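You operate a simulated robot arm through the tools that you are given. There is no shell and no other tool. Be economical: measure what you need, move in short steps, check, and stop when the job is done.

Carry out the task below with a simulated robot arm. There is one attempt and no reset: what you move stays moved.

JOB
Shut the tank valve and run the tap dry into the steel cup.
Fine: leave the cup on the sled, back in the middle; spill nothing. Set down upright: steel cup. Where these are worked on the way, their far stop is far enough and under half their travel is too little: bottle sled.

Only the result counts: the job must be done as asked and must still hold three seconds after the hand-in. Knocking over, shifting, dropping, spilling or breaking anything else fails it.

ROBOT AND FRAMES
A 7-joint arm with a two-finger parallel gripper, fixed in place. Base frame: the origin is at the foot of the arm, x ahead of it, y to its left, z up. Readings come in m, degrees, newtons and seconds.
Its first joint turns from -166.0 to 166.0 degrees. Payload 4.4 kg.
The TCP is the grasp point between the finger pads, 0.023 m short of the fingertips. In the tool frame z runs along the fingers and y along their closing line. Largest opening 0.094 m; finger width 0.038, thickness 0.01; the body of the gripper, 0.054 by 0.096 m, starts 0.039 m behind the TCP.
Orientation is that of the tool frame in the base frame, as a unit quaternion [w, x, y, z]. With the fingers straight down and closing along the base's y, the tool's x points along the base's -x, its y along +y and its z along -z.

CONTROLS
- The arm moves only by the tool arm_command. Its argument "moves" is a list of rows, each an object of numbers (a shift or turn left out is 0, a gripper value left out holds the last): "x", "y", "z": the shift along the tool's x, y, z in units of 500 mm (1.0 is 500 mm); "rx", "ry", "rz": the turn, a rotation vector about the tool's x, y, z in units of 180 degrees (1.0 is 180 degrees). In form: [{"x": .., "y": .., "z": .., "rx": .., "ry": .., "rz": ..}, ...]. A call has 1 to 20 rows; each row is the pose to reach, as a shift and turn from the pose commanded when the call began, along the tool's axes at that moment. "grip" is the finger opening in m, from 0 to 0.094, set as the call begins (left out, the last holds). A call with a number of a shift or a turn outside -1 to 1 is refused whole. Rows are played at 5 a second. More than 0.05 m and 8.6 degrees between two rows, or a gripper value outside its range, and nothing of the call is played. Where a pose cannot be reached the arm comes as near as it can. A force on the tool above 40 N (or 10 N above the force at the start of the call, whichever is more), or a blocked arm, ends the call early, and 0.2 s more pass. Each finger travels about 0.072 m/s and halts on what it meets, pressing with about 35 N; the grip force reading is that of the motor and also rises with nothing between the fingers. The clock runs only during rows and for 0.2 s after the last one: add rows that repeat a pose to give the fingers time. It gives the time, the measured TCP pose, the force on the tool (base axes), the opening and the grip force at its end, in the units of the frame above (readings bear some noise), with the torque about the TCP (base axes, N m) and any sound that the robot's microphone picked up.
- Cameras (640 x 400 px; columns grow to the right, rows downward): "scene" is fixed at [0.4019, 0.6496, 1.5209]; the picture's right is [-0.53, -0.85, 0.00], its down [-0.51, 0.32, -0.80] and it looks along [0.68, -0.42, -0.60] (base axes); focal length 310 px, centre (320, 200). "wrist" rides on the gripper at [0.086, 0.016, -0.075] in the tool frame; the picture's right is [-0.18, 0.98, 0.00], its down [-0.58, -0.11, -0.81] and it looks along [-0.79, -0.15, 0.59] (tool axes); focal length 243 px, centre (320, 200). There is no depth. A picture from a camera that has moved, and an enlarged one, comes with that camera's place and axes in the base frame and with its lens.
- get_image(camera): a new picture of that camera. No time passes.
- close_up(camera, box): a new picture of the part [left, top, right, bottom] of that camera's present view, enlarged. No time passes.
- close_job(): hands the job in; it is judged then, once.

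Work in short steps. Places have to be worked out from the pictures, the camera data and where the tool is seen: move nearer, look again, correct. Check each grasp and each placing, and mend what went wrong. You have 120 turns and 64 pictures in all, those below and enlarged ones among them. Open the gripper and draw the arm clear of the work before you hand the job in, unless the task says otherwise; then end with one line.

The tools are called as a command line: name --argument value ..., lists and objects as JSON in quotes. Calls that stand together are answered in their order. arm_command: Moves the arm, as the interface text tells. Its arguments: {"type":"object","properties":{"moves":{"type":"array","items":{"type":"object","properties":{"x":{"type":"number"},"y":{"type":"number"},"z":{"type":"number"},"rx":{"type":"number"},"ry":{"type":"number"},"rz":{"type":"number"}}}},"grip":{"type":"number"}},"required":["moves"]} The other tools are called the same way: get_image (camera) takes a picture; close_up (camera, box) takes an enlarged picture of a part of a camera's view; close_job () hands the job in.

At the start:

```text
clock: 0.0
tool_pos: [0.6249, 0.2582, 1.3286]
tcp_rot: [0.001, -0.001, 1.0, 0.0]
wrist_force: [0.6, -0.1, -0.1]
moment: [0.01, -0.01, 0.0]
finger_gap: 0.0938
grip_force: 0.0
```

scene: 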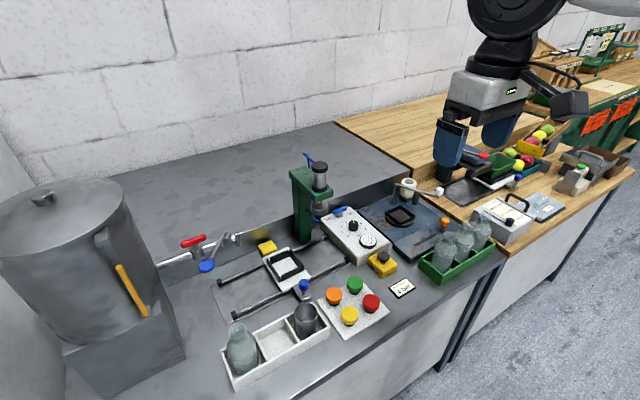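
wrist: 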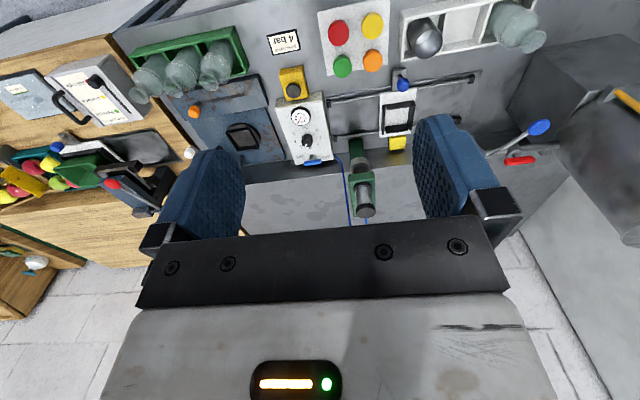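

I'll look closer at the tank pipes, the sled, and the rack with the cup.

close_up --camera "scene" --box '[140, 210, 300, 310]'

close_up --camera "scene" --box '[200, 230, 400, 390]'

close_up --camera "wrist" --box '[320, 0, 640, 200]'

```text
4.00 times, centred on (220, 260) of scene
camera zoom: at [0.4019, 0.6496, 1.5209], right [-0.53, -0.85, 0.0], down [-0.51, 0.32, -0.8], along [0.68, -0.42, -0.6], focal length 1240 px, centre (720, -40)
```

zoom: 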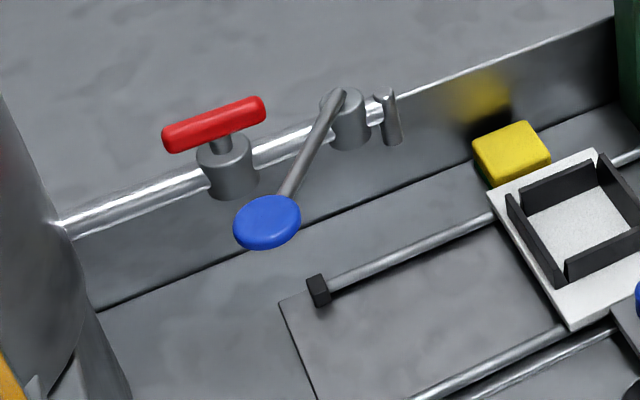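

```text
2.50 times, centred on (300, 310) of scene
camera zoom: at [0.4019, 0.6496, 1.5209], right [-0.53, -0.85, 0.0], down [-0.51, 0.32, -0.8], along [0.68, -0.42, -0.6], focal length 775 px, centre (370, -75)
```

zoom: 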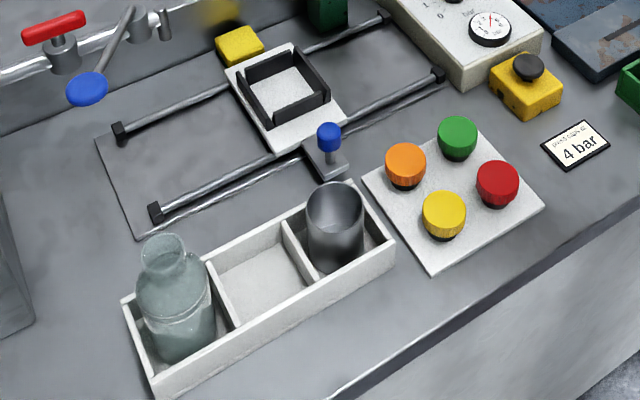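

```text
2.00 times, centred on (480, 100) of wrist
camera zoom: at [0.5381, 0.2747, 1.4015], right [0.18, 0.98, 0.0], down [0.58, -0.11, 0.81], along [0.79, -0.15, -0.59], focal length 485 px, centre (0, 400)
```

zoom: 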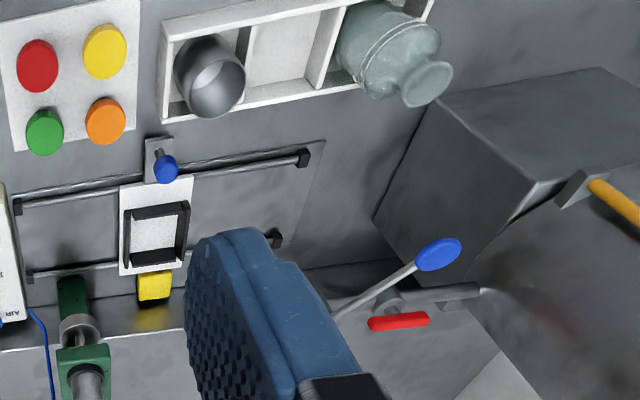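

The cup looks to be near (0.78, 0.45), the sled near (0.98, 0.41), the blue tap lever near (0.89, 0.62, 1.03) and the red valve near (0.98, 0.63, 1.03). I'll move the wrist camera closer to refine these.

arm_command --moves '[{"x": 0.008, "y": 0.06, "z": 0.06}, {"x": 0.016, "y": 0.12, "z": 0.12}, {"x": 0.025, "y": 0.18, "z": 0.18}, {"x": 0.033, "y": 0.25, "z": 0.24}, {"x": 0.042, "y": 0.32, "z": 0.3}, {"x": 0.05, "y": 0.38, "z": 0.36}, {"x": 0.05, "y": 0.38, "z": 0.36}]'

get_image --camera "wrist"

```text
clock: 1.6
tool_pos: [0.5977, 0.4455, 1.1466]
tcp_rot: [0.001, 0.0, 1.0, 0.0]
wrist_force: [0.1, -0.5, -0.1]
moment: [0.01, 0.0, -0.01]
finger_gap: 0.0942
grip_force: 0.1
```

```text
58 pictures are left
camera wrist: at [0.5115, 0.4619, 1.2206], right [0.18, 0.98, 0.0], down [0.58, -0.11, 0.81], along [0.79, -0.15, -0.59], focal length 243 px, centre (320, 200)
```

wrist: 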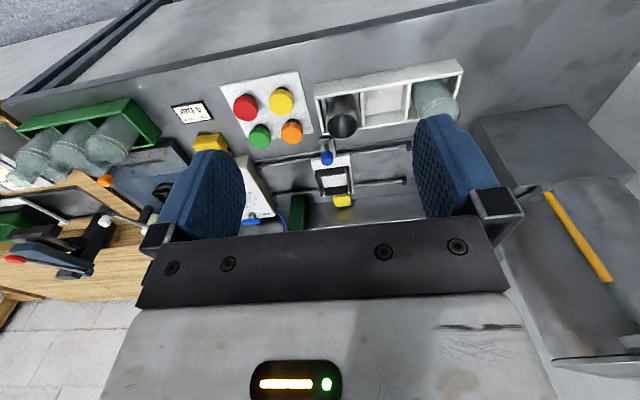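

Next I'll zoom in on the cup rack from both cameras, and on the taps.

close_up --camera "wrist" --box '[260, 50, 500, 220]'

close_up --camera "scene" --box '[270, 270, 350, 350]'

close_up --camera "scene" --box '[170, 215, 260, 275]'

```text
2.35 times, centred on (380, 135) of wrist
camera zoom: at [0.5115, 0.4619, 1.2206], right [0.18, 0.98, 0.0], down [0.58, -0.11, 0.81], along [0.79, -0.15, -0.59], focal length 571 px, centre (179, 353)
```

zoom: 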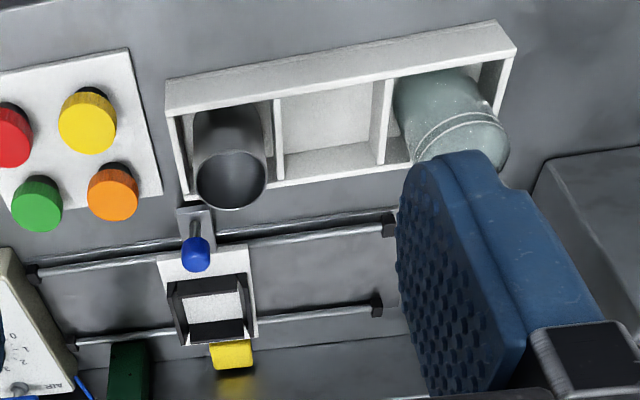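

```text
5.00 times, centred on (310, 310) of scene
camera zoom: at [0.4019, 0.6496, 1.5209], right [-0.53, -0.85, 0.0], down [-0.51, 0.32, -0.8], along [0.68, -0.42, -0.6], focal length 1550 px, centre (370, -350)
```

zoom: 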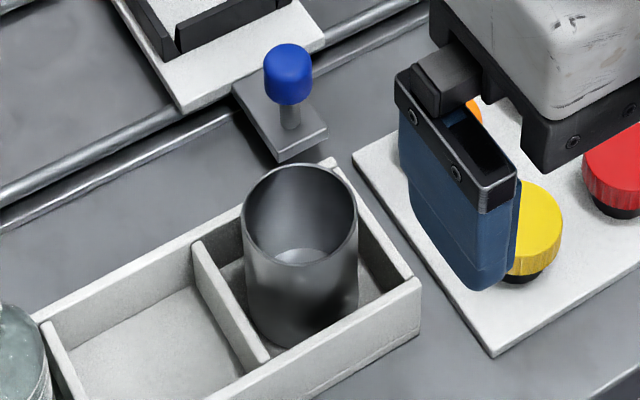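

```text
6.67 times, centred on (215, 245) of scene
camera zoom: at [0.4019, 0.6496, 1.5209], right [-0.53, -0.85, 0.0], down [-0.51, 0.32, -0.8], along [0.68, -0.42, -0.6], focal length 2067 px, centre (1020, -100)
```

zoom: 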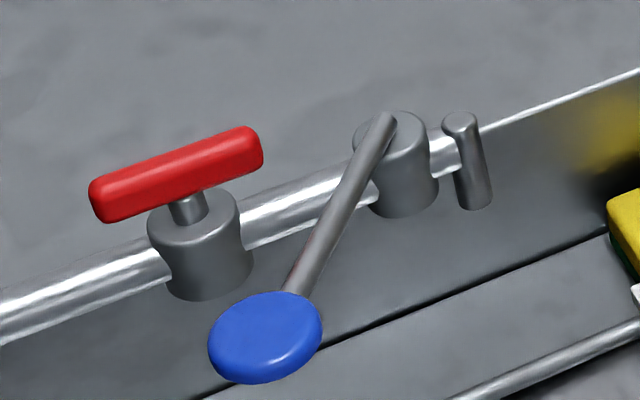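

The cup rim centre is at about (0.791, 0.451, 0.851), with rack wall tops at about 0.82. The tray is at about (0.997, 0.409) and the sled knob at about (0.88, 0.408, 0.831). The tray is far out, so the tool has to tilt outward, and the camera should sit on the upper side when it does. I'll try yawing the tool 90° to start flipping it.

arm_command --moves '[{"rz": 0.0417}, {"rz": 0.0833}, {"rz": 0.125}, {"rz": 0.1667}, {"rz": 0.2083}, {"rz": 0.25}, {"rz": 0.2917}, {"rz": 0.3333}, {"rz": 0.375}, {"rz": 0.4167}, {"rz": 0.4583}, {"rz": 0.5}, {"rz": 0.5}]'

```text
clock: 4.4
tool_pos: [0.5989, 0.4474, 1.1477]
tcp_rot: [0.0, 0.708, 0.706, 0.001]
wrist_force: [-0.4, -0.1, 0.5]
moment: [0.01, -0.03, -0.05]
finger_gap: 0.0942
grip_force: 0.1
```

That reached cleanly, so I'll continue another 90°.

arm_command --moves '[{"rz": 0.0417}, {"rz": 0.0833}, {"rz": 0.125}, {"rz": 0.1667}, {"rz": 0.2083}, {"rz": 0.25}, {"rz": 0.2917}, {"rz": 0.3333}, {"rz": 0.375}, {"rz": 0.4167}, {"rz": 0.4583}, {"rz": 0.5}, {"rz": 0.5}]'

get_image --camera "wrist"

```text
clock: 7.2
tool_pos: [0.6004, 0.4472, 1.1467]
tcp_rot: [-0.001, 0.924, 0.384, 0.001]
wrist_force: [0.3, 0.4, -0.3]
moment: [0.0, -0.01, -0.01]
finger_gap: 0.0938
grip_force: 0.1
out of reach, approached as far as the arm can: row 7, 8, 9, 10, 11, 12, 13
```

```text
54 pictures are left
camera wrist: at [0.6727, 0.4982, 1.222], right [0.57, -0.82, 0.0], down [-0.49, -0.34, 0.81], along [-0.66, -0.46, -0.59], focal length 243 px, centre (320, 200)
```

wrist: 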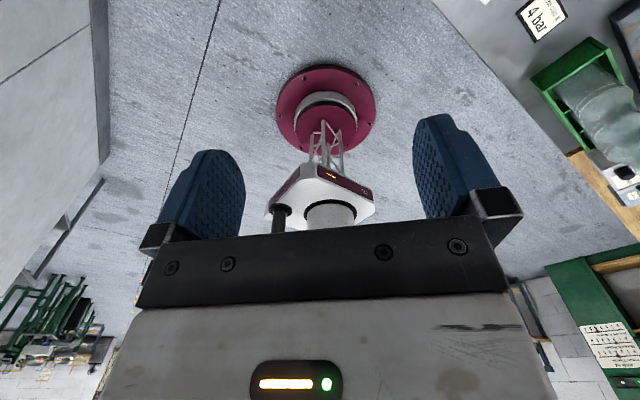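

The tool x stopped at azimuth 45°, which is the wrist joint limit and still close enough to flipped. I'll check what pose is now taken as commanded with a small turn back.

arm_command --moves '[{"rz": -0.03}, {"rz": -0.03}]'

```text
clock: 7.8
tool_pos: [0.5984, 0.4479, 1.1478]
tcp_rot: [-0.001, 0.904, 0.427, 0.0]
wrist_force: [0.2, 0.1, -0.1]
moment: [0.03, -0.01, 0.01]
finger_gap: 0.094
grip_force: 0.1
```

The command follows the pose actually reached, and tool x is now at azimuth 50.6°. I'll tilt 30° outward while moving above the cup to about (0.791, 0.451, 1.0).

arm_command --moves '[{"x": 0.042, "y": 0.049, "z": 0.049, "ry": 0.0278}, {"x": 0.083, "y": 0.098, "z": 0.098, "ry": 0.0556}, {"x": 0.125, "y": 0.147, "z": 0.147, "ry": 0.0833}, {"x": 0.167, "y": 0.197, "z": 0.196, "ry": 0.1111}, {"x": 0.208, "y": 0.246, "z": 0.245, "ry": 0.1389}, {"x": 0.25, "y": 0.295, "z": 0.294, "ry": 0.1667}, {"x": 0.25, "y": 0.295, "z": 0.294, "ry": 0.1667}]'

get_image --camera "wrist"

get_image --camera "scene"

```text
clock: 9.4
tool_pos: [0.7951, 0.45, 1.0011]
tcp_rot: [-0.112, 0.873, 0.412, 0.236]
wrist_force: [-0.2, -0.3, 0.8]
moment: [-0.01, -0.01, -0.01]
finger_gap: 0.0941
grip_force: 0.1
```

```text
53 pictures are left
camera wrist: at [0.8317, 0.4693, 1.1082], right [0.66, -0.75, -0.09], down [-0.66, -0.63, 0.41], along [-0.36, -0.2, -0.91], focal length 243 px, centre (320, 200)
```

wrist: 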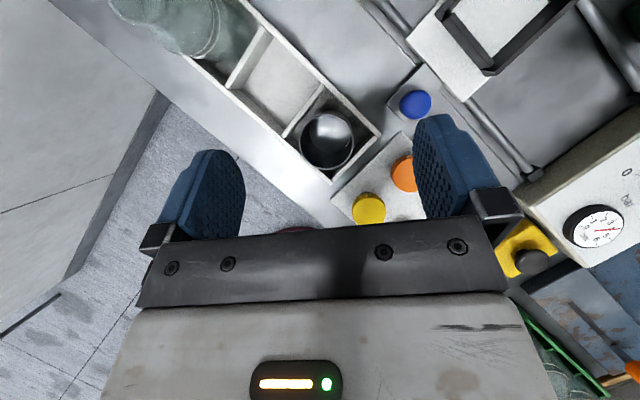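

```text
52 pictures are left
```

scene: 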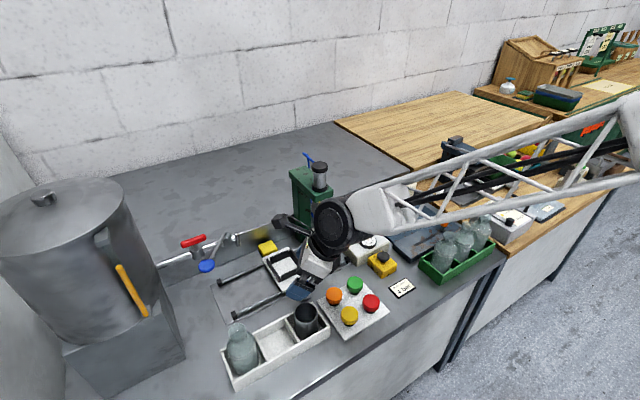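

The new view puts the rim at about (0.790, 0.452), which agrees with my earlier estimate. I'll descend to TCP z ≈ 0.88 with the fingers at 0.08.

arm_command --moves '[{"x": -0.042, "y": -0.0035, "z": 0.069}, {"x": -0.083, "y": -0.007, "z": 0.138}, {"x": -0.125, "y": -0.0104, "z": 0.2074}, {"x": -0.125, "y": -0.0104, "z": 0.2074}]' --grip 0.08

get_image --camera "wrist"

close_up --camera "scene" --box '[260, 250, 360, 350]'

```text
clock: 10.4
tool_pos: [0.7884, 0.4523, 0.8787]
tcp_rot: [-0.112, 0.873, 0.413, 0.234]
wrist_force: [0.0, 0.9, 0.0]
moment: [0.04, -0.01, -0.01]
finger_gap: 0.0801
grip_force: 0.0
```

```text
51 pictures are left
camera wrist: at [0.8248, 0.4723, 0.9866], right [0.66, -0.75, -0.09], down [-0.66, -0.63, 0.41], along [-0.36, -0.21, -0.91], focal length 243 px, centre (320, 200)
```

wrist: 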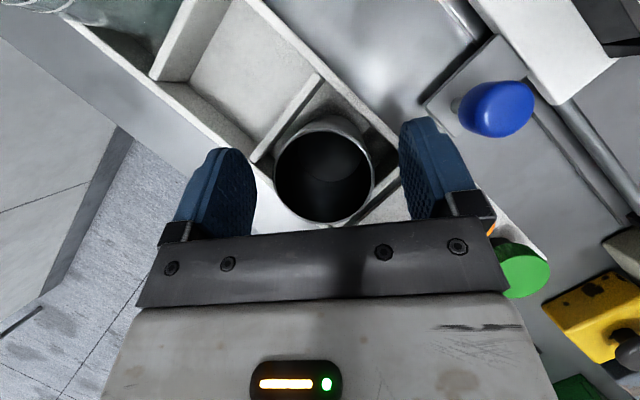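

```text
4.00 times, centred on (310, 300) of scene
camera zoom: at [0.4019, 0.6496, 1.5209], right [-0.53, -0.85, 0.0], down [-0.51, 0.32, -0.8], along [0.68, -0.42, -0.6], focal length 1240 px, centre (360, -200)
```

zoom: 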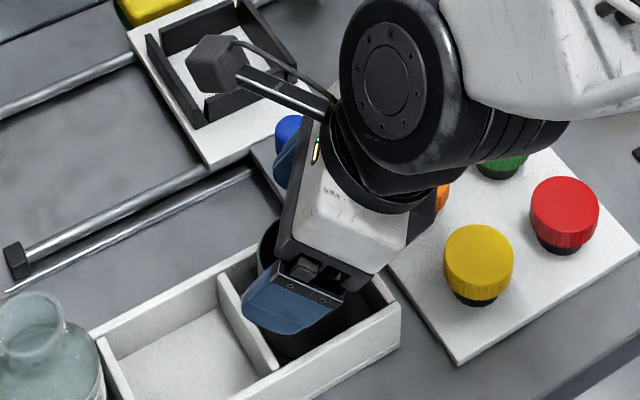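

The rim is centred between the fingers. I'll lower 28 mm in small rows and check the force.

arm_command --moves '[{"x": -0.015, "z": 0.025}, {"x": -0.022, "z": 0.036}, {"x": -0.03, "z": 0.047}, {"x": -0.03, "z": 0.047}]'

get_image --camera "wrist"

close_up --camera "scene" --box '[270, 290, 340, 340]'

```text
clock: 11.4
tool_pos: [0.7871, 0.452, 0.8541]
tcp_rot: [-0.111, 0.873, 0.412, 0.235]
wrist_force: [-13.4, -8.3, 24.7]
moment: [-0.66, 0.03, -0.26]
finger_gap: 0.0792
grip_force: 0.0
```

```text
49 pictures are left
camera wrist: at [0.8236, 0.4717, 0.9612], right [0.66, -0.75, -0.09], down [-0.66, -0.63, 0.4], along [-0.36, -0.2, -0.91], focal length 243 px, centre (320, 200)
```

wrist: 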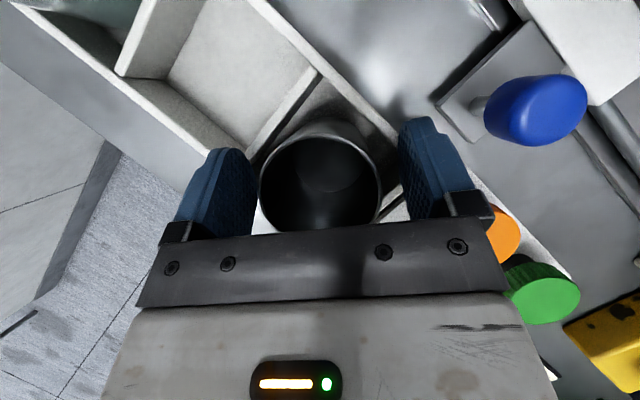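

```text
8.00 times, centred on (305, 315) of scene
camera zoom: at [0.4019, 0.6496, 1.5209], right [-0.53, -0.85, 0.0], down [-0.51, 0.32, -0.8], along [0.68, -0.42, -0.6], focal length 2480 px, centre (440, -720)
```

zoom: 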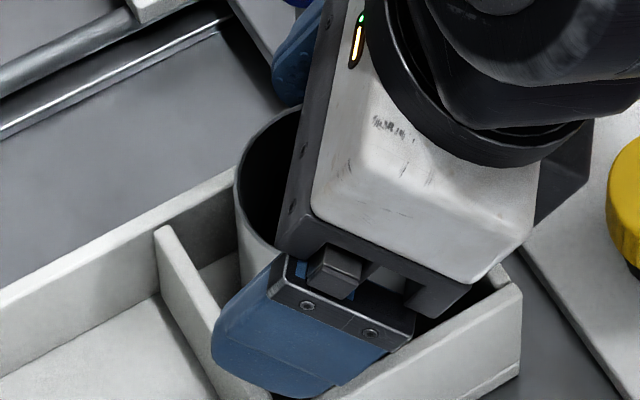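

A fingertip is resting on the rack wall at about 25 N. I'll raise roughly 5 mm to unload it and then close on the cup's upper part.

arm_command --moves '[{"x": 0.006, "z": -0.0104}, {"x": 0.006, "z": -0.0104}]'

arm_command --moves '[{"x": 0}, {"x": 0}, {"x": 0}]' --grip 0.04

get_image --camera "wrist"

```text
clock: 12.0
tool_pos: [0.7848, 0.4522, 0.8571]
tcp_rot: [-0.111, 0.873, 0.412, 0.235]
wrist_force: [0.2, -0.3, -0.5]
moment: [0.02, 0.01, 0.0]
finger_gap: 0.0799
grip_force: 0.1
```

```text
clock: 12.8
tool_pos: [0.7876, 0.4523, 0.8576]
tcp_rot: [-0.112, 0.873, 0.412, 0.234]
wrist_force: [0.7, 0.1, 0.7]
moment: [-0.01, -0.01, -0.03]
finger_gap: 0.0548
grip_force: 34.6
```

```text
47 pictures are left
camera wrist: at [0.8231, 0.4718, 0.9651], right [0.66, -0.75, -0.09], down [-0.66, -0.63, 0.41], along [-0.36, -0.21, -0.91], focal length 243 px, centre (320, 200)
```

wrist: 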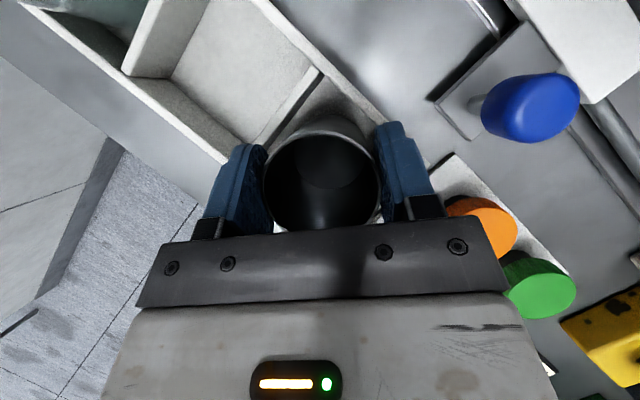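

The cup is gripped at 0.055 m with 35 N. I'll lift it straight up and check.

arm_command --moves '[{"x": 0.02, "z": -0.035}, {"x": 0.06, "z": -0.104}, {"x": 0.09, "z": -0.156}, {"x": 0.121, "z": -0.2074}, {"x": 0.121, "z": -0.2074}]'

get_image --camera "scene"

get_image --camera "wrist"

```text
clock: 14.0
tool_pos: [0.7867, 0.452, 0.9793]
tcp_rot: [-0.112, 0.873, 0.412, 0.234]
wrist_force: [0.8, 0.1, -1.0]
moment: [0.01, 0.02, -0.01]
finger_gap: 0.0548
grip_force: 35.0
```

```text
46 pictures are left
```

scene: 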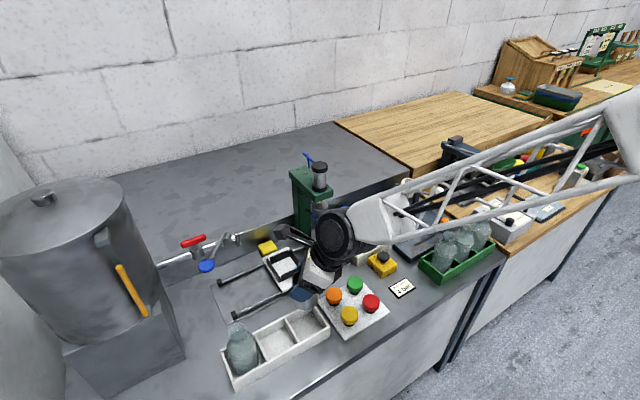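

```text
45 pictures are left
camera wrist: at [0.8225, 0.4709, 1.0878], right [0.66, -0.75, -0.09], down [-0.66, -0.63, 0.41], along [-0.36, -0.21, -0.91], focal length 243 px, centre (320, 200)
```

wrist: 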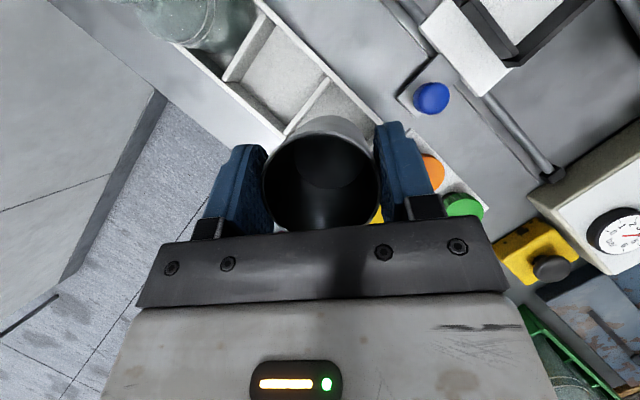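

The cup is held upright. I'll carry it over to above the tray in two stages, keeping clear of the press.

arm_command --moves '[{"x": 0.035, "y": 0.076, "z": 0.02}, {"x": 0.069, "y": 0.152, "z": 0.04}, {"x": 0.104, "y": 0.227, "z": 0.06}, {"x": 0.13, "y": 0.284, "z": 0.0756}, {"x": 0.13, "y": 0.284, "z": 0.0756}]'

get_image --camera "wrist"

get_image --camera "scene"

```text
clock: 15.2
tool_pos: [0.9454, 0.4212, 0.9774]
tcp_rot: [-0.112, 0.873, 0.412, 0.235]
wrist_force: [-0.1, -0.7, -0.8]
moment: [0.02, -0.02, 0.02]
finger_gap: 0.0545
grip_force: 35.3
```

```text
44 pictures are left
camera wrist: at [0.9822, 0.4403, 1.0843], right [0.66, -0.75, -0.09], down [-0.66, -0.63, 0.41], along [-0.36, -0.2, -0.91], focal length 243 px, centre (320, 200)
```

wrist: 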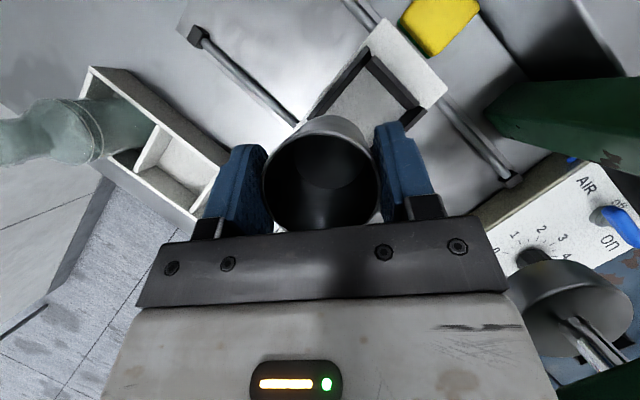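

```text
43 pictures are left
```

scene: 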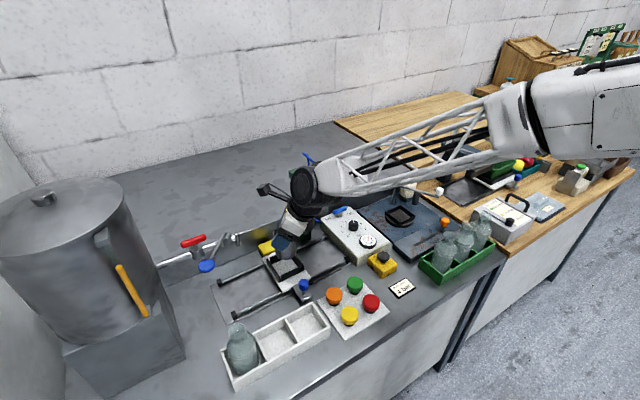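

The press head hangs near (0.985, 0.29, z > 0.98). To keep the wrist clear of it, I'll turn the hand about vertical from azimuth 50° to about 35°.

arm_command --moves '[{"rx": -0.015, "rz": 0.0256}, {"rx": -0.03, "rz": 0.0512}, {"rx": -0.0448, "rz": 0.0768}, {"rx": -0.0448, "rz": 0.0768}]'

```text
clock: 16.2
tool_pos: [0.9451, 0.4216, 0.978]
tcp_rot: [-0.077, 0.922, 0.286, 0.248]
wrist_force: [0.1, 0.0, -0.4]
moment: [-0.03, -0.03, -0.01]
finger_gap: 0.0547
grip_force: 35.4
```

That succeeded with the cup still held. I'll move over the tray centre at z ≈ 0.935.

arm_command --moves '[{"x": 0.0095, "y": 0.0397, "z": 0.055}, {"x": 0.019, "y": 0.0794, "z": 0.11}, {"x": 0.019, "y": 0.0794, "z": 0.11}]'

get_image --camera "wrist"

close_up --camera "scene" --box '[240, 190, 360, 310]'

```text
clock: 17.0
tool_pos: [0.9971, 0.4075, 0.9352]
tcp_rot: [-0.078, 0.922, 0.287, 0.248]
wrist_force: [0.3, -0.1, -1.3]
moment: [0.0, 0.01, -0.03]
finger_gap: 0.0546
grip_force: 35.2
```

```text
42 pictures are left
camera wrist: at [1.0366, 0.4165, 1.0414], right [0.43, -0.9, -0.09], down [-0.81, -0.42, 0.41], along [-0.41, -0.1, -0.91], focal length 243 px, centre (320, 200)
```

wrist: 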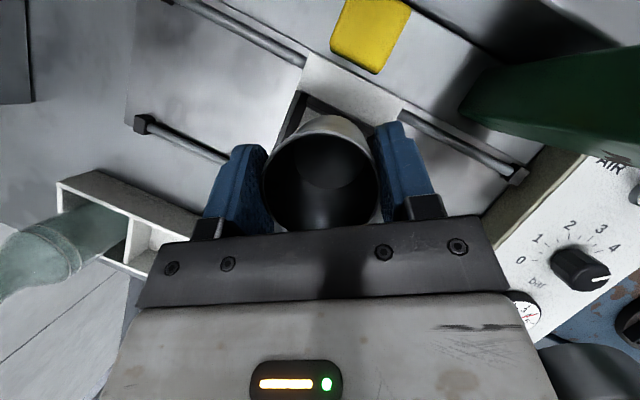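

```text
3.33 times, centred on (300, 250) of scene
camera zoom: at [0.4019, 0.6496, 1.5209], right [-0.53, -0.85, 0.0], down [-0.51, 0.32, -0.8], along [0.68, -0.42, -0.6], focal length 1033 px, centre (387, 33)
```

zoom: 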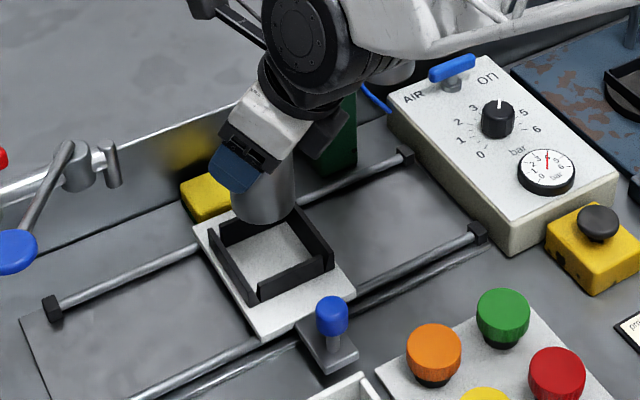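

The visible frame corners put the tray centre nearer (0.984, 0.411). I'll shift there, descend to z ≈ 0.905 and look again.

arm_command --moves '[{"x": -0.022, "y": -0.0097, "z": 0.022}, {"x": -0.0438, "y": -0.0194, "z": 0.0438}, {"x": -0.0438, "y": -0.0194, "z": 0.0438}]'

close_up --camera "wrist" --box '[200, 40, 460, 240]'

close_up --camera "scene" --box '[250, 225, 330, 285]'

```text
clock: 17.8
tool_pos: [0.9827, 0.4107, 0.9046]
tcp_rot: [-0.077, 0.922, 0.286, 0.248]
wrist_force: [-0.6, -0.1, -0.7]
moment: [0.0, -0.02, 0.04]
finger_gap: 0.0548
grip_force: 35.2
```

```text
2.00 times, centred on (330, 140) of wrist
camera zoom: at [1.0227, 0.4197, 1.0115], right [0.43, -0.9, -0.09], down [-0.81, -0.42, 0.41], along [-0.41, -0.1, -0.91], focal length 485 px, centre (300, 320)
```

zoom: 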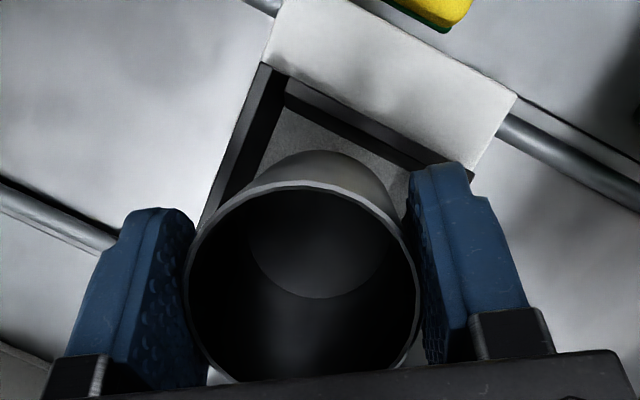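

```text
6.67 times, centred on (290, 255) of scene
camera zoom: at [0.4019, 0.6496, 1.5209], right [-0.53, -0.85, 0.0], down [-0.51, 0.32, -0.8], along [0.68, -0.42, -0.6], focal length 2067 px, centre (520, -167)
```

zoom: 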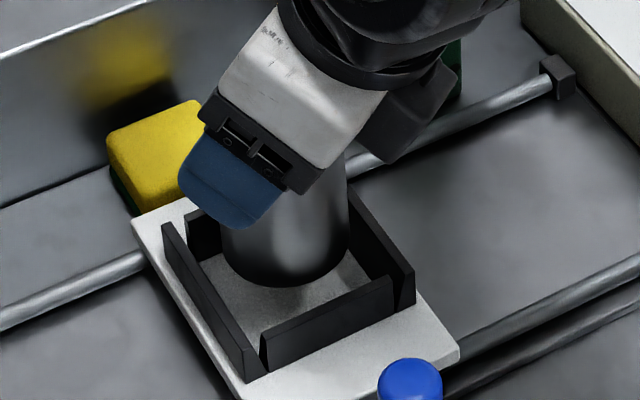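

The cup is centred over the tray to within a few mm, and its bottom is about 30 mm above the tray floor. I'll lower 26 mm.

arm_command --moves '[{"x": -0.009, "y": 0.001, "z": 0.0156}, {"x": -0.018, "y": 0.001, "z": 0.0311}, {"x": -0.026, "y": 0.001, "z": 0.045}, {"x": -0.026, "y": 0.001, "z": 0.045}]'

close_up --camera "scene" --box '[250, 225, 330, 285]'

```text
clock: 18.8
tool_pos: [0.9864, 0.4114, 0.8802]
tcp_rot: [-0.078, 0.922, 0.286, 0.249]
wrist_force: [-1.0, -1.3, 8.9]
moment: [-0.08, 0.13, -0.02]
finger_gap: 0.0549
grip_force: 34.6
```

```text
6.67 times, centred on (290, 255) of scene
camera zoom: at [0.4019, 0.6496, 1.5209], right [-0.53, -0.85, 0.0], down [-0.51, 0.32, -0.8], along [0.68, -0.42, -0.6], focal length 2067 px, centre (520, -167)
```

zoom: 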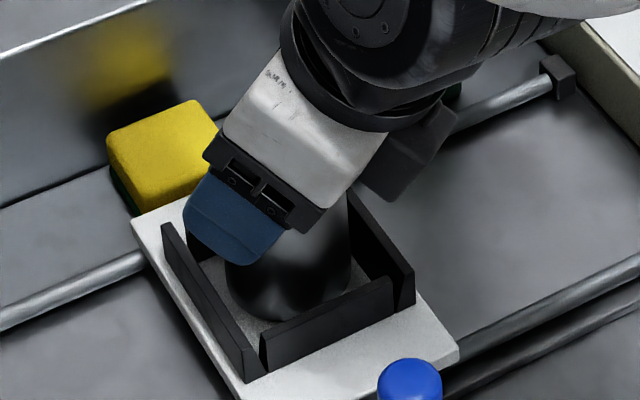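

Contact at 9 N. I'll check from the wrist view whether the cup is on the floor or on a frame wall.

close_up --camera "wrist" --box '[200, 40, 460, 240]'

```text
2.00 times, centred on (330, 140) of wrist
camera zoom: at [1.0252, 0.4188, 0.9868], right [0.43, -0.9, -0.09], down [-0.81, -0.42, 0.41], along [-0.4, -0.1, -0.91], focal length 485 px, centre (300, 320)
```

zoom: 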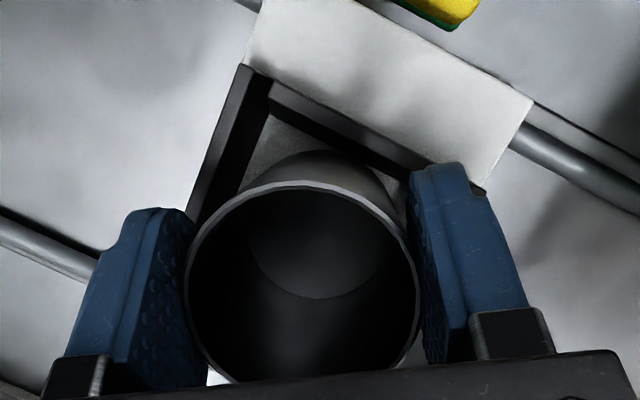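

The cup seems to sit toward the −y wall. I'll lift 6 mm, nudge 4 mm in +y, lower again and compare the contact height.

arm_command --moves '[{"x": 0.006, "z": -0.0104}, {"x": 0.0099, "y": -0.0066, "z": -0.0081}, {"x": 0.0039, "y": -0.0066, "z": 0.0023}, {"x": 0.0009, "y": -0.0066, "z": 0.0075}, {"x": 0.0009, "y": -0.0066, "z": 0.0075}]'

close_up --camera "wrist" --box '[200, 40, 460, 240]'

```text
clock: 20.0
tool_pos: [0.985, 0.4146, 0.8783]
tcp_rot: [-0.077, 0.922, 0.287, 0.249]
wrist_force: [-0.9, 0.6, 30.1]
moment: [0.0, 0.17, -0.21]
finger_gap: 0.0549
grip_force: 35.4
```

```text
2.00 times, centred on (330, 140) of wrist
camera zoom: at [1.0252, 0.4233, 0.9863], right [0.43, -0.9, -0.09], down [-0.81, -0.43, 0.4], along [-0.4, -0.1, -0.91], focal length 485 px, centre (300, 320)
```

zoom: 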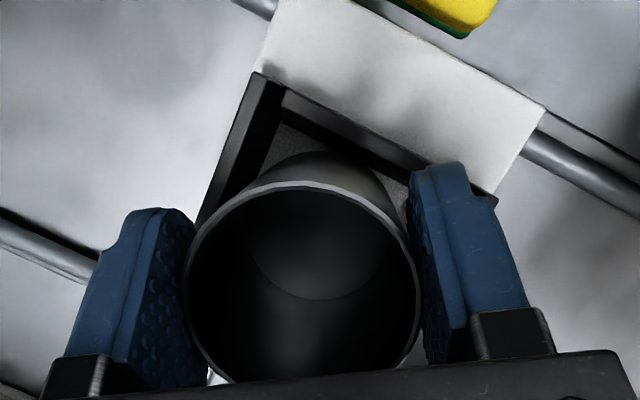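

The reaction is now central (30 N, near-zero moment), so the cup stands flat on the tray floor. I'll ease off slightly and open the fingers.

arm_command --moves '[{"x": 0.0018, "z": -0.0031}, {"x": 0.0018, "z": -0.0031}]'

arm_command --moves '[{"x": 0}, {"x": 0}]' --grip 0.078

get_image --camera "wrist"

```text
clock: 20.6
tool_pos: [0.9839, 0.4144, 0.8786]
tcp_rot: [-0.078, 0.922, 0.287, 0.249]
wrist_force: [8.8, -0.1, 25.0]
moment: [0.11, -0.47, -0.04]
finger_gap: 0.0547
grip_force: 34.5
```

```text
clock: 21.2
tool_pos: [0.9846, 0.4155, 0.8767]
tcp_rot: [-0.077, 0.922, 0.287, 0.247]
wrist_force: [-0.3, 0.1, -0.3]
moment: [0.03, -0.01, -0.01]
finger_gap: 0.0777
grip_force: 0.1
```

```text
35 pictures are left
camera wrist: at [1.0244, 0.423, 0.9838], right [0.43, -0.9, -0.09], down [-0.81, -0.42, 0.41], along [-0.41, -0.1, -0.91], focal length 243 px, centre (320, 200)
```

wrist: 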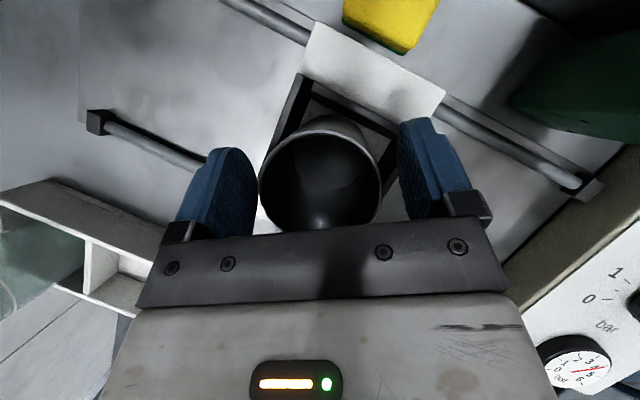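

The cup stands free in the tray, with the left finger close to it. I'll centre the hand by 5 mm and then rise straight up.

arm_command --moves '[{"y": -0.01}, {"x": 0.03, "y": -0.01, "z": -0.052}, {"x": 0.075, "y": -0.01, "z": -0.13}, {"x": 0.12, "y": -0.01, "z": -0.2074}, {"x": 0.12, "y": -0.01, "z": -0.2074}]'

get_image --camera "wrist"

close_up --camera "scene" --box '[240, 215, 340, 295]'

```text
clock: 22.4
tool_pos: [0.9798, 0.4166, 0.9986]
tcp_rot: [-0.076, 0.923, 0.286, 0.248]
wrist_force: [0.5, 0.2, 1.3]
moment: [-0.02, 0.02, 0.01]
finger_gap: 0.0778
grip_force: 0.0
```

```text
34 pictures are left
camera wrist: at [1.0204, 0.4262, 1.1067], right [0.43, -0.9, -0.09], down [-0.81, -0.42, 0.41], along [-0.41, -0.1, -0.91], focal length 243 px, centre (320, 200)
```

wrist: 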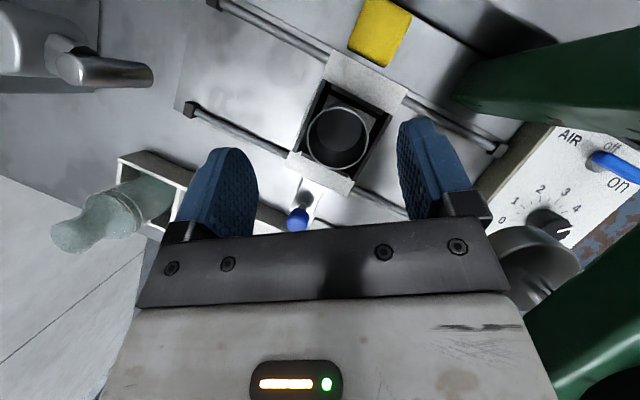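

```text
5.00 times, centred on (290, 255) of scene
camera zoom: at [0.4019, 0.6496, 1.5209], right [-0.53, -0.85, 0.0], down [-0.51, 0.32, -0.8], along [0.68, -0.42, -0.6], focal length 1550 px, centre (470, -75)
```

zoom: 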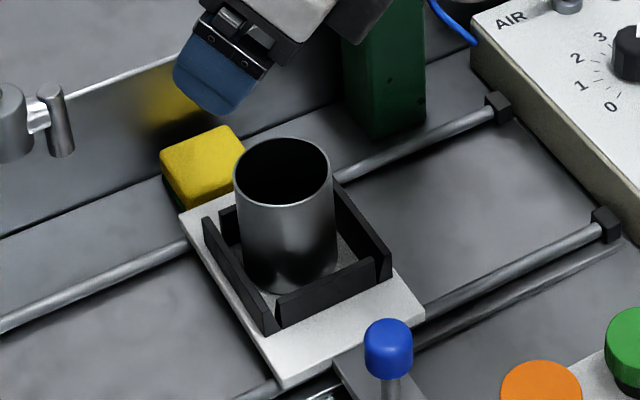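

The cup is upright in the tray. Next I'll raise the arm and move over toward the valves to view them from above.

arm_command --moves '[{"x": 0.05, "z": -0.0864}, {"x": 0.1, "z": -0.173}, {"x": 0.149, "y": -0.067, "z": -0.202}, {"x": 0.198, "y": -0.134, "z": -0.231}, {"x": 0.248, "y": -0.202, "z": -0.26}, {"x": 0.297, "y": -0.269, "z": -0.289}, {"x": 0.297, "y": -0.269, "z": -0.289}]' --grip 0.0

get_image --camera "wrist"

```text
clock: 24.0
tool_pos: [0.9567, 0.5488, 1.1976]
tcp_rot: [-0.081, 0.92, 0.29, 0.249]
wrist_force: [0.1, -1.3, 1.1]
moment: [-0.06, 0.04, -0.01]
finger_gap: 0.0
grip_force: 35.1
out of reach, approached as far as the arm can: row 6, 7
```

```text
32 pictures are left
camera wrist: at [0.9965, 0.5576, 1.3051], right [0.44, -0.89, -0.1], down [-0.8, -0.44, 0.4], along [-0.4, -0.1, -0.91], focal length 243 px, centre (320, 200)
```

wrist: 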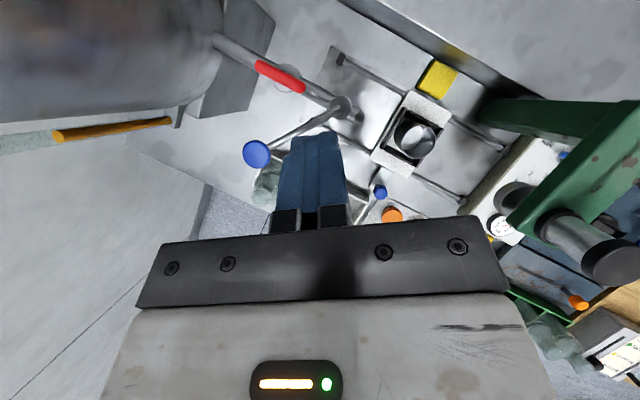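

From this view the red bar is centred at about (0.98, 0.623, 1.027), runs along y and is about 55 mm long. The tap hub is at about (0.986, 0.555), with its lever pointing to (0.891, 0.62). I'll close the valve clockwise by pushing the bar's +y end toward +x, so first I position the closed fingers above and in front of that end.

arm_command --moves '[{"x": -0.0051, "y": -0.0431, "z": 0.054, "rx": 0.007, "rz": -0.012}, {"x": -0.0102, "y": -0.0862, "z": 0.108, "rx": 0.0139, "rz": -0.024}, {"x": -0.0153, "y": -0.1293, "z": 0.162, "rx": 0.0208, "rz": -0.036}, {"x": -0.0204, "y": -0.1724, "z": 0.2158, "rx": 0.0278, "rz": -0.0481}, {"x": -0.0204, "y": -0.1724, "z": 0.2158, "rx": 0.0278, "rz": -0.0481}]'

get_image --camera "wrist"

close_up --camera "scene" --box '[130, 180, 280, 290]'

```text
clock: 25.2
tool_pos: [0.9425, 0.6481, 1.0958]
tcp_rot: [-0.098, 0.894, 0.364, 0.24]
wrist_force: [0.4, -0.1, 0.0]
moment: [0.01, 0.01, -0.05]
finger_gap: 0.0002
grip_force: 34.8
```

```text
31 pictures are left
camera wrist: at [0.98, 0.6637, 1.2025], right [0.58, -0.81, -0.09], down [-0.72, -0.56, 0.41], along [-0.38, -0.17, -0.91], focal length 243 px, centre (320, 200)
```

wrist: 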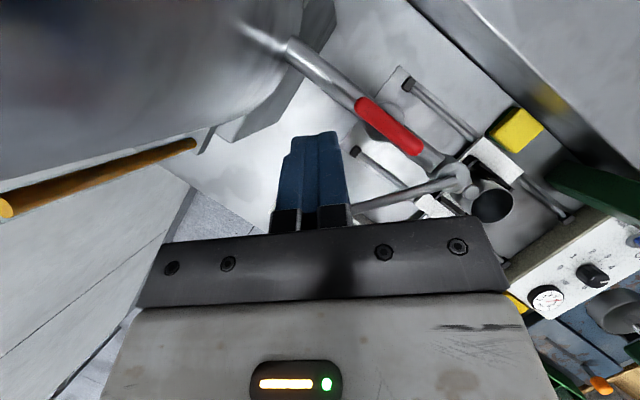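

```text
3.64 times, centred on (205, 235) of scene
camera zoom: at [0.4019, 0.6496, 1.5209], right [-0.53, -0.85, 0.0], down [-0.51, 0.32, -0.8], along [0.68, -0.42, -0.6], focal length 1127 px, centre (738, 73)
```

zoom: 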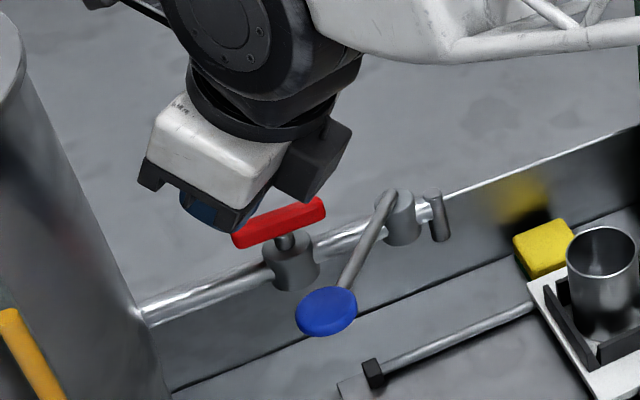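

The bar centre is confirmed at about (0.981, 0.625, 1.027). I'll lower the fingertips to bar height in front of its +y end.

arm_command --moves '[{"x": -0.017, "y": -0.004, "z": 0.028}, {"x": -0.035, "y": -0.004, "z": 0.056}, {"x": -0.052, "y": -0.004, "z": 0.083}, {"x": -0.052, "y": -0.004, "z": 0.083}]'

close_up --camera "wrist" --box '[240, 20, 520, 220]'

```text
clock: 26.2
tool_pos: [0.9423, 0.647, 1.0454]
tcp_rot: [-0.098, 0.894, 0.365, 0.24]
wrist_force: [0.0, -0.2, 0.1]
moment: [0.0, 0.01, -0.01]
finger_gap: 0.0001
grip_force: 35.1
```

```text
2.00 times, centred on (380, 120) of wrist
camera zoom: at [0.9801, 0.6628, 1.1528], right [0.58, -0.81, -0.09], down [-0.72, -0.56, 0.41], along [-0.38, -0.17, -0.91], focal length 485 px, centre (200, 360)
```

zoom: 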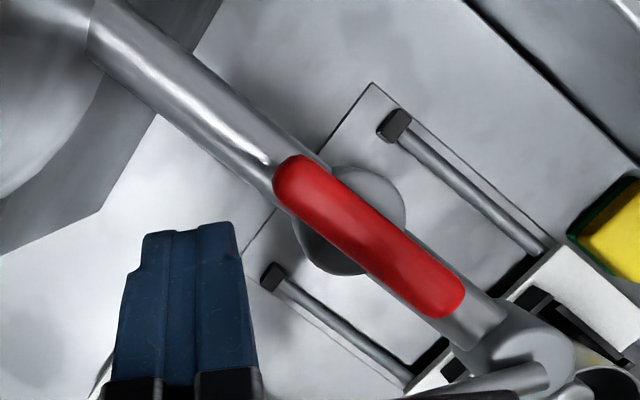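

The fingertip would just miss the bar end, so I'll shift 7 mm in −y and then push +x by 40 mm.

arm_command --moves '[{"x": -0.0078, "y": 0.01, "z": -0.0049}, {"x": 0.005, "y": 0.025, "z": 0.0022}, {"x": 0.017, "y": 0.0398, "z": 0.0094}, {"x": 0.0294, "y": 0.0547, "z": 0.0166}, {"x": 0.0407, "y": 0.071, "z": 0.023}, {"x": 0.0407, "y": 0.071, "z": 0.023}]'

close_up --camera "wrist" --box '[240, 20, 520, 220]'

```text
clock: 27.3
tool_pos: [0.9727, 0.6426, 1.0466]
tcp_rot: [-0.1, 0.893, 0.368, 0.239]
wrist_force: [-5.0, 4.5, 1.9]
moment: [0.07, 0.02, -0.1]
finger_gap: 0.0
grip_force: 34.8
stopped in row 5: the force on the tool passed its limit (the readings are from after the stop); the commanded pose is now the measured one
```

```text
2.00 times, centred on (380, 120) of wrist
camera zoom: at [1.0106, 0.6582, 1.1536], right [0.58, -0.81, -0.1], down [-0.72, -0.56, 0.41], along [-0.38, -0.17, -0.91], focal length 485 px, centre (200, 360)
```

zoom: 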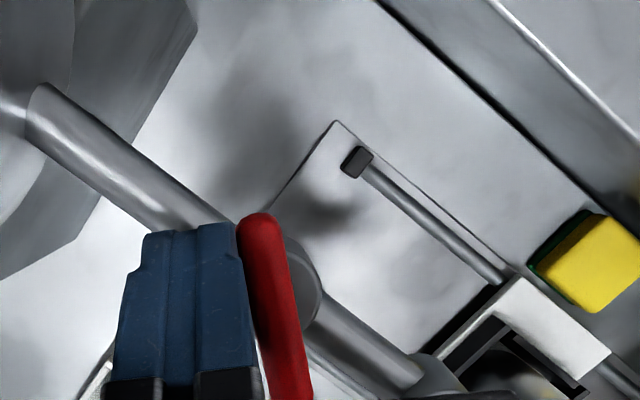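

The bar has turned about 45° and now lies flush along the finger. I'll lift so only the fingertip corner engages, step toward the bar's end and continue round the arc.

arm_command --moves '[{"x": 0.018, "z": -0.031}, {"x": 0.0428, "z": -0.016}, {"x": 0.0328, "z": 0.0012}, {"x": 0.0392, "y": 0.0184, "z": 0.0046}, {"x": 0.0424, "y": 0.0418, "z": 0.006}, {"x": 0.0406, "y": 0.0536, "z": 0.0046}, {"x": 0.0406, "y": 0.0536, "z": 0.0046}]'

close_up --camera "wrist" --box '[240, 20, 520, 220]'

```text
clock: 28.6
tool_pos: [0.9988, 0.6447, 1.0559]
tcp_rot: [-0.1, 0.894, 0.367, 0.238]
wrist_force: [-6.1, 13.8, -0.1]
moment: [0.3, 0.14, -0.09]
finger_gap: 0.0
grip_force: 35.2
stopped in row 6: the force on the tool passed its limit (the readings are from after the stop); the commanded pose is now the measured one
```

```text
2.00 times, centred on (380, 120) of wrist
camera zoom: at [1.0381, 0.6596, 1.1623], right [0.58, -0.81, -0.1], down [-0.72, -0.56, 0.41], along [-0.38, -0.17, -0.91], focal length 485 px, centre (200, 360)
```

zoom: 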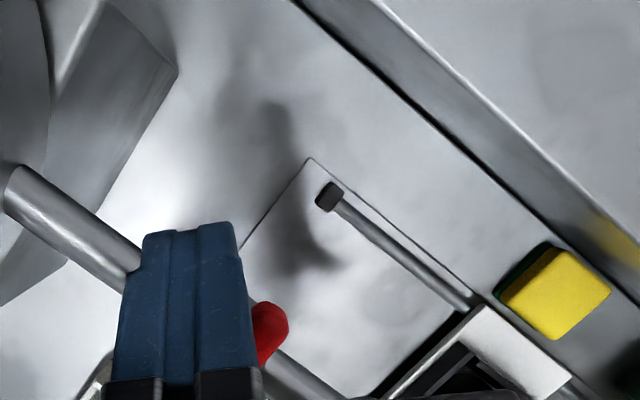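

I'll check the bar's angle from the scene camera.

close_up --camera "scene" --box '[150, 200, 260, 280]'

```text
5.00 times, centred on (205, 240) of scene
camera zoom: at [0.4019, 0.6496, 1.5209], right [-0.53, -0.85, 0.0], down [-0.51, 0.32, -0.8], along [0.68, -0.42, -0.6], focal length 1550 px, centre (895, 0)
```

zoom: 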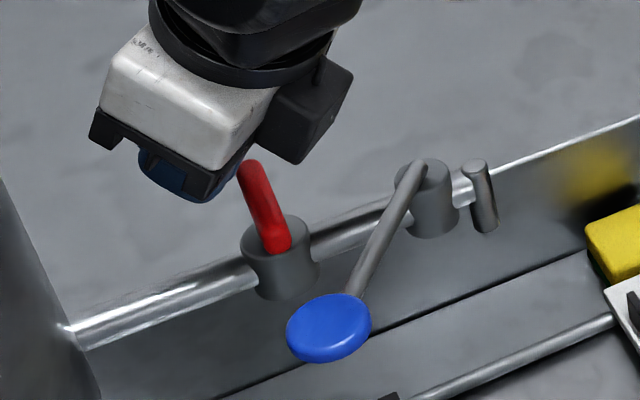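

The bar is now perpendicular to the pipe (about 90°) and hit a firm stop, so the tank valve is shut. I'll lift clear and move to the −y side of the sled knob, up high.

arm_command --moves '[{"x": 0.04, "z": -0.069}, {"x": 0.08, "z": -0.138}, {"x": 0.008, "y": 0.0325, "z": -0.17}, {"x": -0.063, "y": 0.065, "z": -0.202}, {"x": -0.135, "y": 0.0975, "z": -0.233}, {"x": -0.207, "y": 0.13, "z": -0.265}, {"x": -0.278, "y": 0.1625, "z": -0.297}, {"x": -0.35, "y": 0.195, "z": -0.329}, {"x": -0.4218, "y": 0.2274, "z": -0.3608}, {"x": -0.4218, "y": 0.2274, "z": -0.3608}]'

get_image --camera "wrist"

close_up --camera "scene" --box '[150, 200, 350, 330]'

```text
clock: 30.8
tool_pos: [0.8886, 0.3683, 1.1058]
tcp_rot: [-0.101, 0.893, 0.367, 0.239]
wrist_force: [0.3, 0.1, -0.3]
moment: [0.02, 0.01, -0.02]
finger_gap: 0.0003
grip_force: 35.5
```

```text
25 pictures are left
camera wrist: at [0.9278, 0.3843, 1.2121], right [0.58, -0.81, -0.1], down [-0.72, -0.56, 0.41], along [-0.38, -0.17, -0.91], focal length 243 px, centre (320, 200)
```

wrist: 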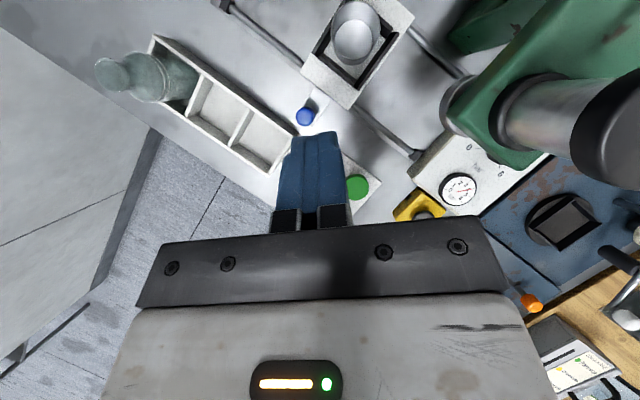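

```text
3.08 times, centred on (250, 265) of scene
camera zoom: at [0.4019, 0.6496, 1.5209], right [-0.53, -0.85, 0.0], down [-0.51, 0.32, -0.8], along [0.68, -0.42, -0.6], focal length 954 px, centre (535, 0)
```

zoom: 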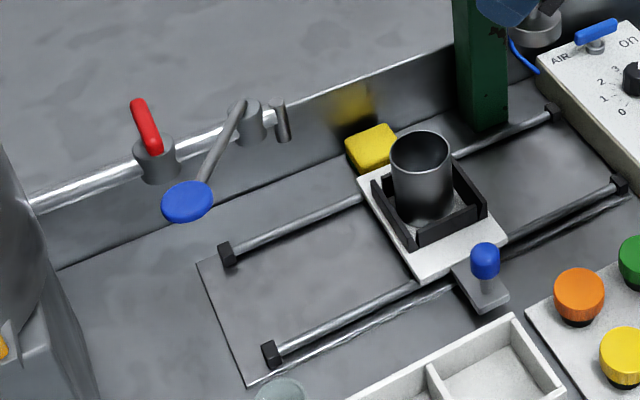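

The valve is confirmed shut and the knob is at about (0.872, 0.410). I'll go down beside it to z ≈ 0.90 on the −y side.

arm_command --moves '[{"x": -0.046, "y": -0.0026, "z": 0.068}, {"x": -0.093, "y": -0.005, "z": 0.136}, {"x": -0.139, "y": -0.0077, "z": 0.204}, {"x": -0.186, "y": -0.01, "z": 0.273}, {"x": -0.2324, "y": -0.0128, "z": 0.3408}, {"x": -0.2324, "y": -0.0128, "z": 0.3408}]'

get_image --camera "wrist"

```text
clock: 32.2
tool_pos: [0.8711, 0.3628, 0.8999]
tcp_rot: [-0.1, 0.893, 0.368, 0.238]
wrist_force: [0.0, 0.8, 0.2]
moment: [0.0, 0.0, 0.0]
finger_gap: 0.0
grip_force: 34.8
```

```text
23 pictures are left
camera wrist: at [0.9107, 0.3788, 1.0077], right [0.58, -0.81, -0.1], down [-0.72, -0.56, 0.41], along [-0.38, -0.17, -0.91], focal length 243 px, centre (320, 200)
```

wrist: 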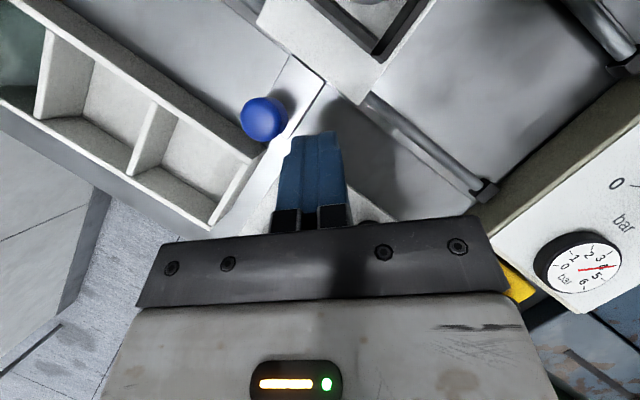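

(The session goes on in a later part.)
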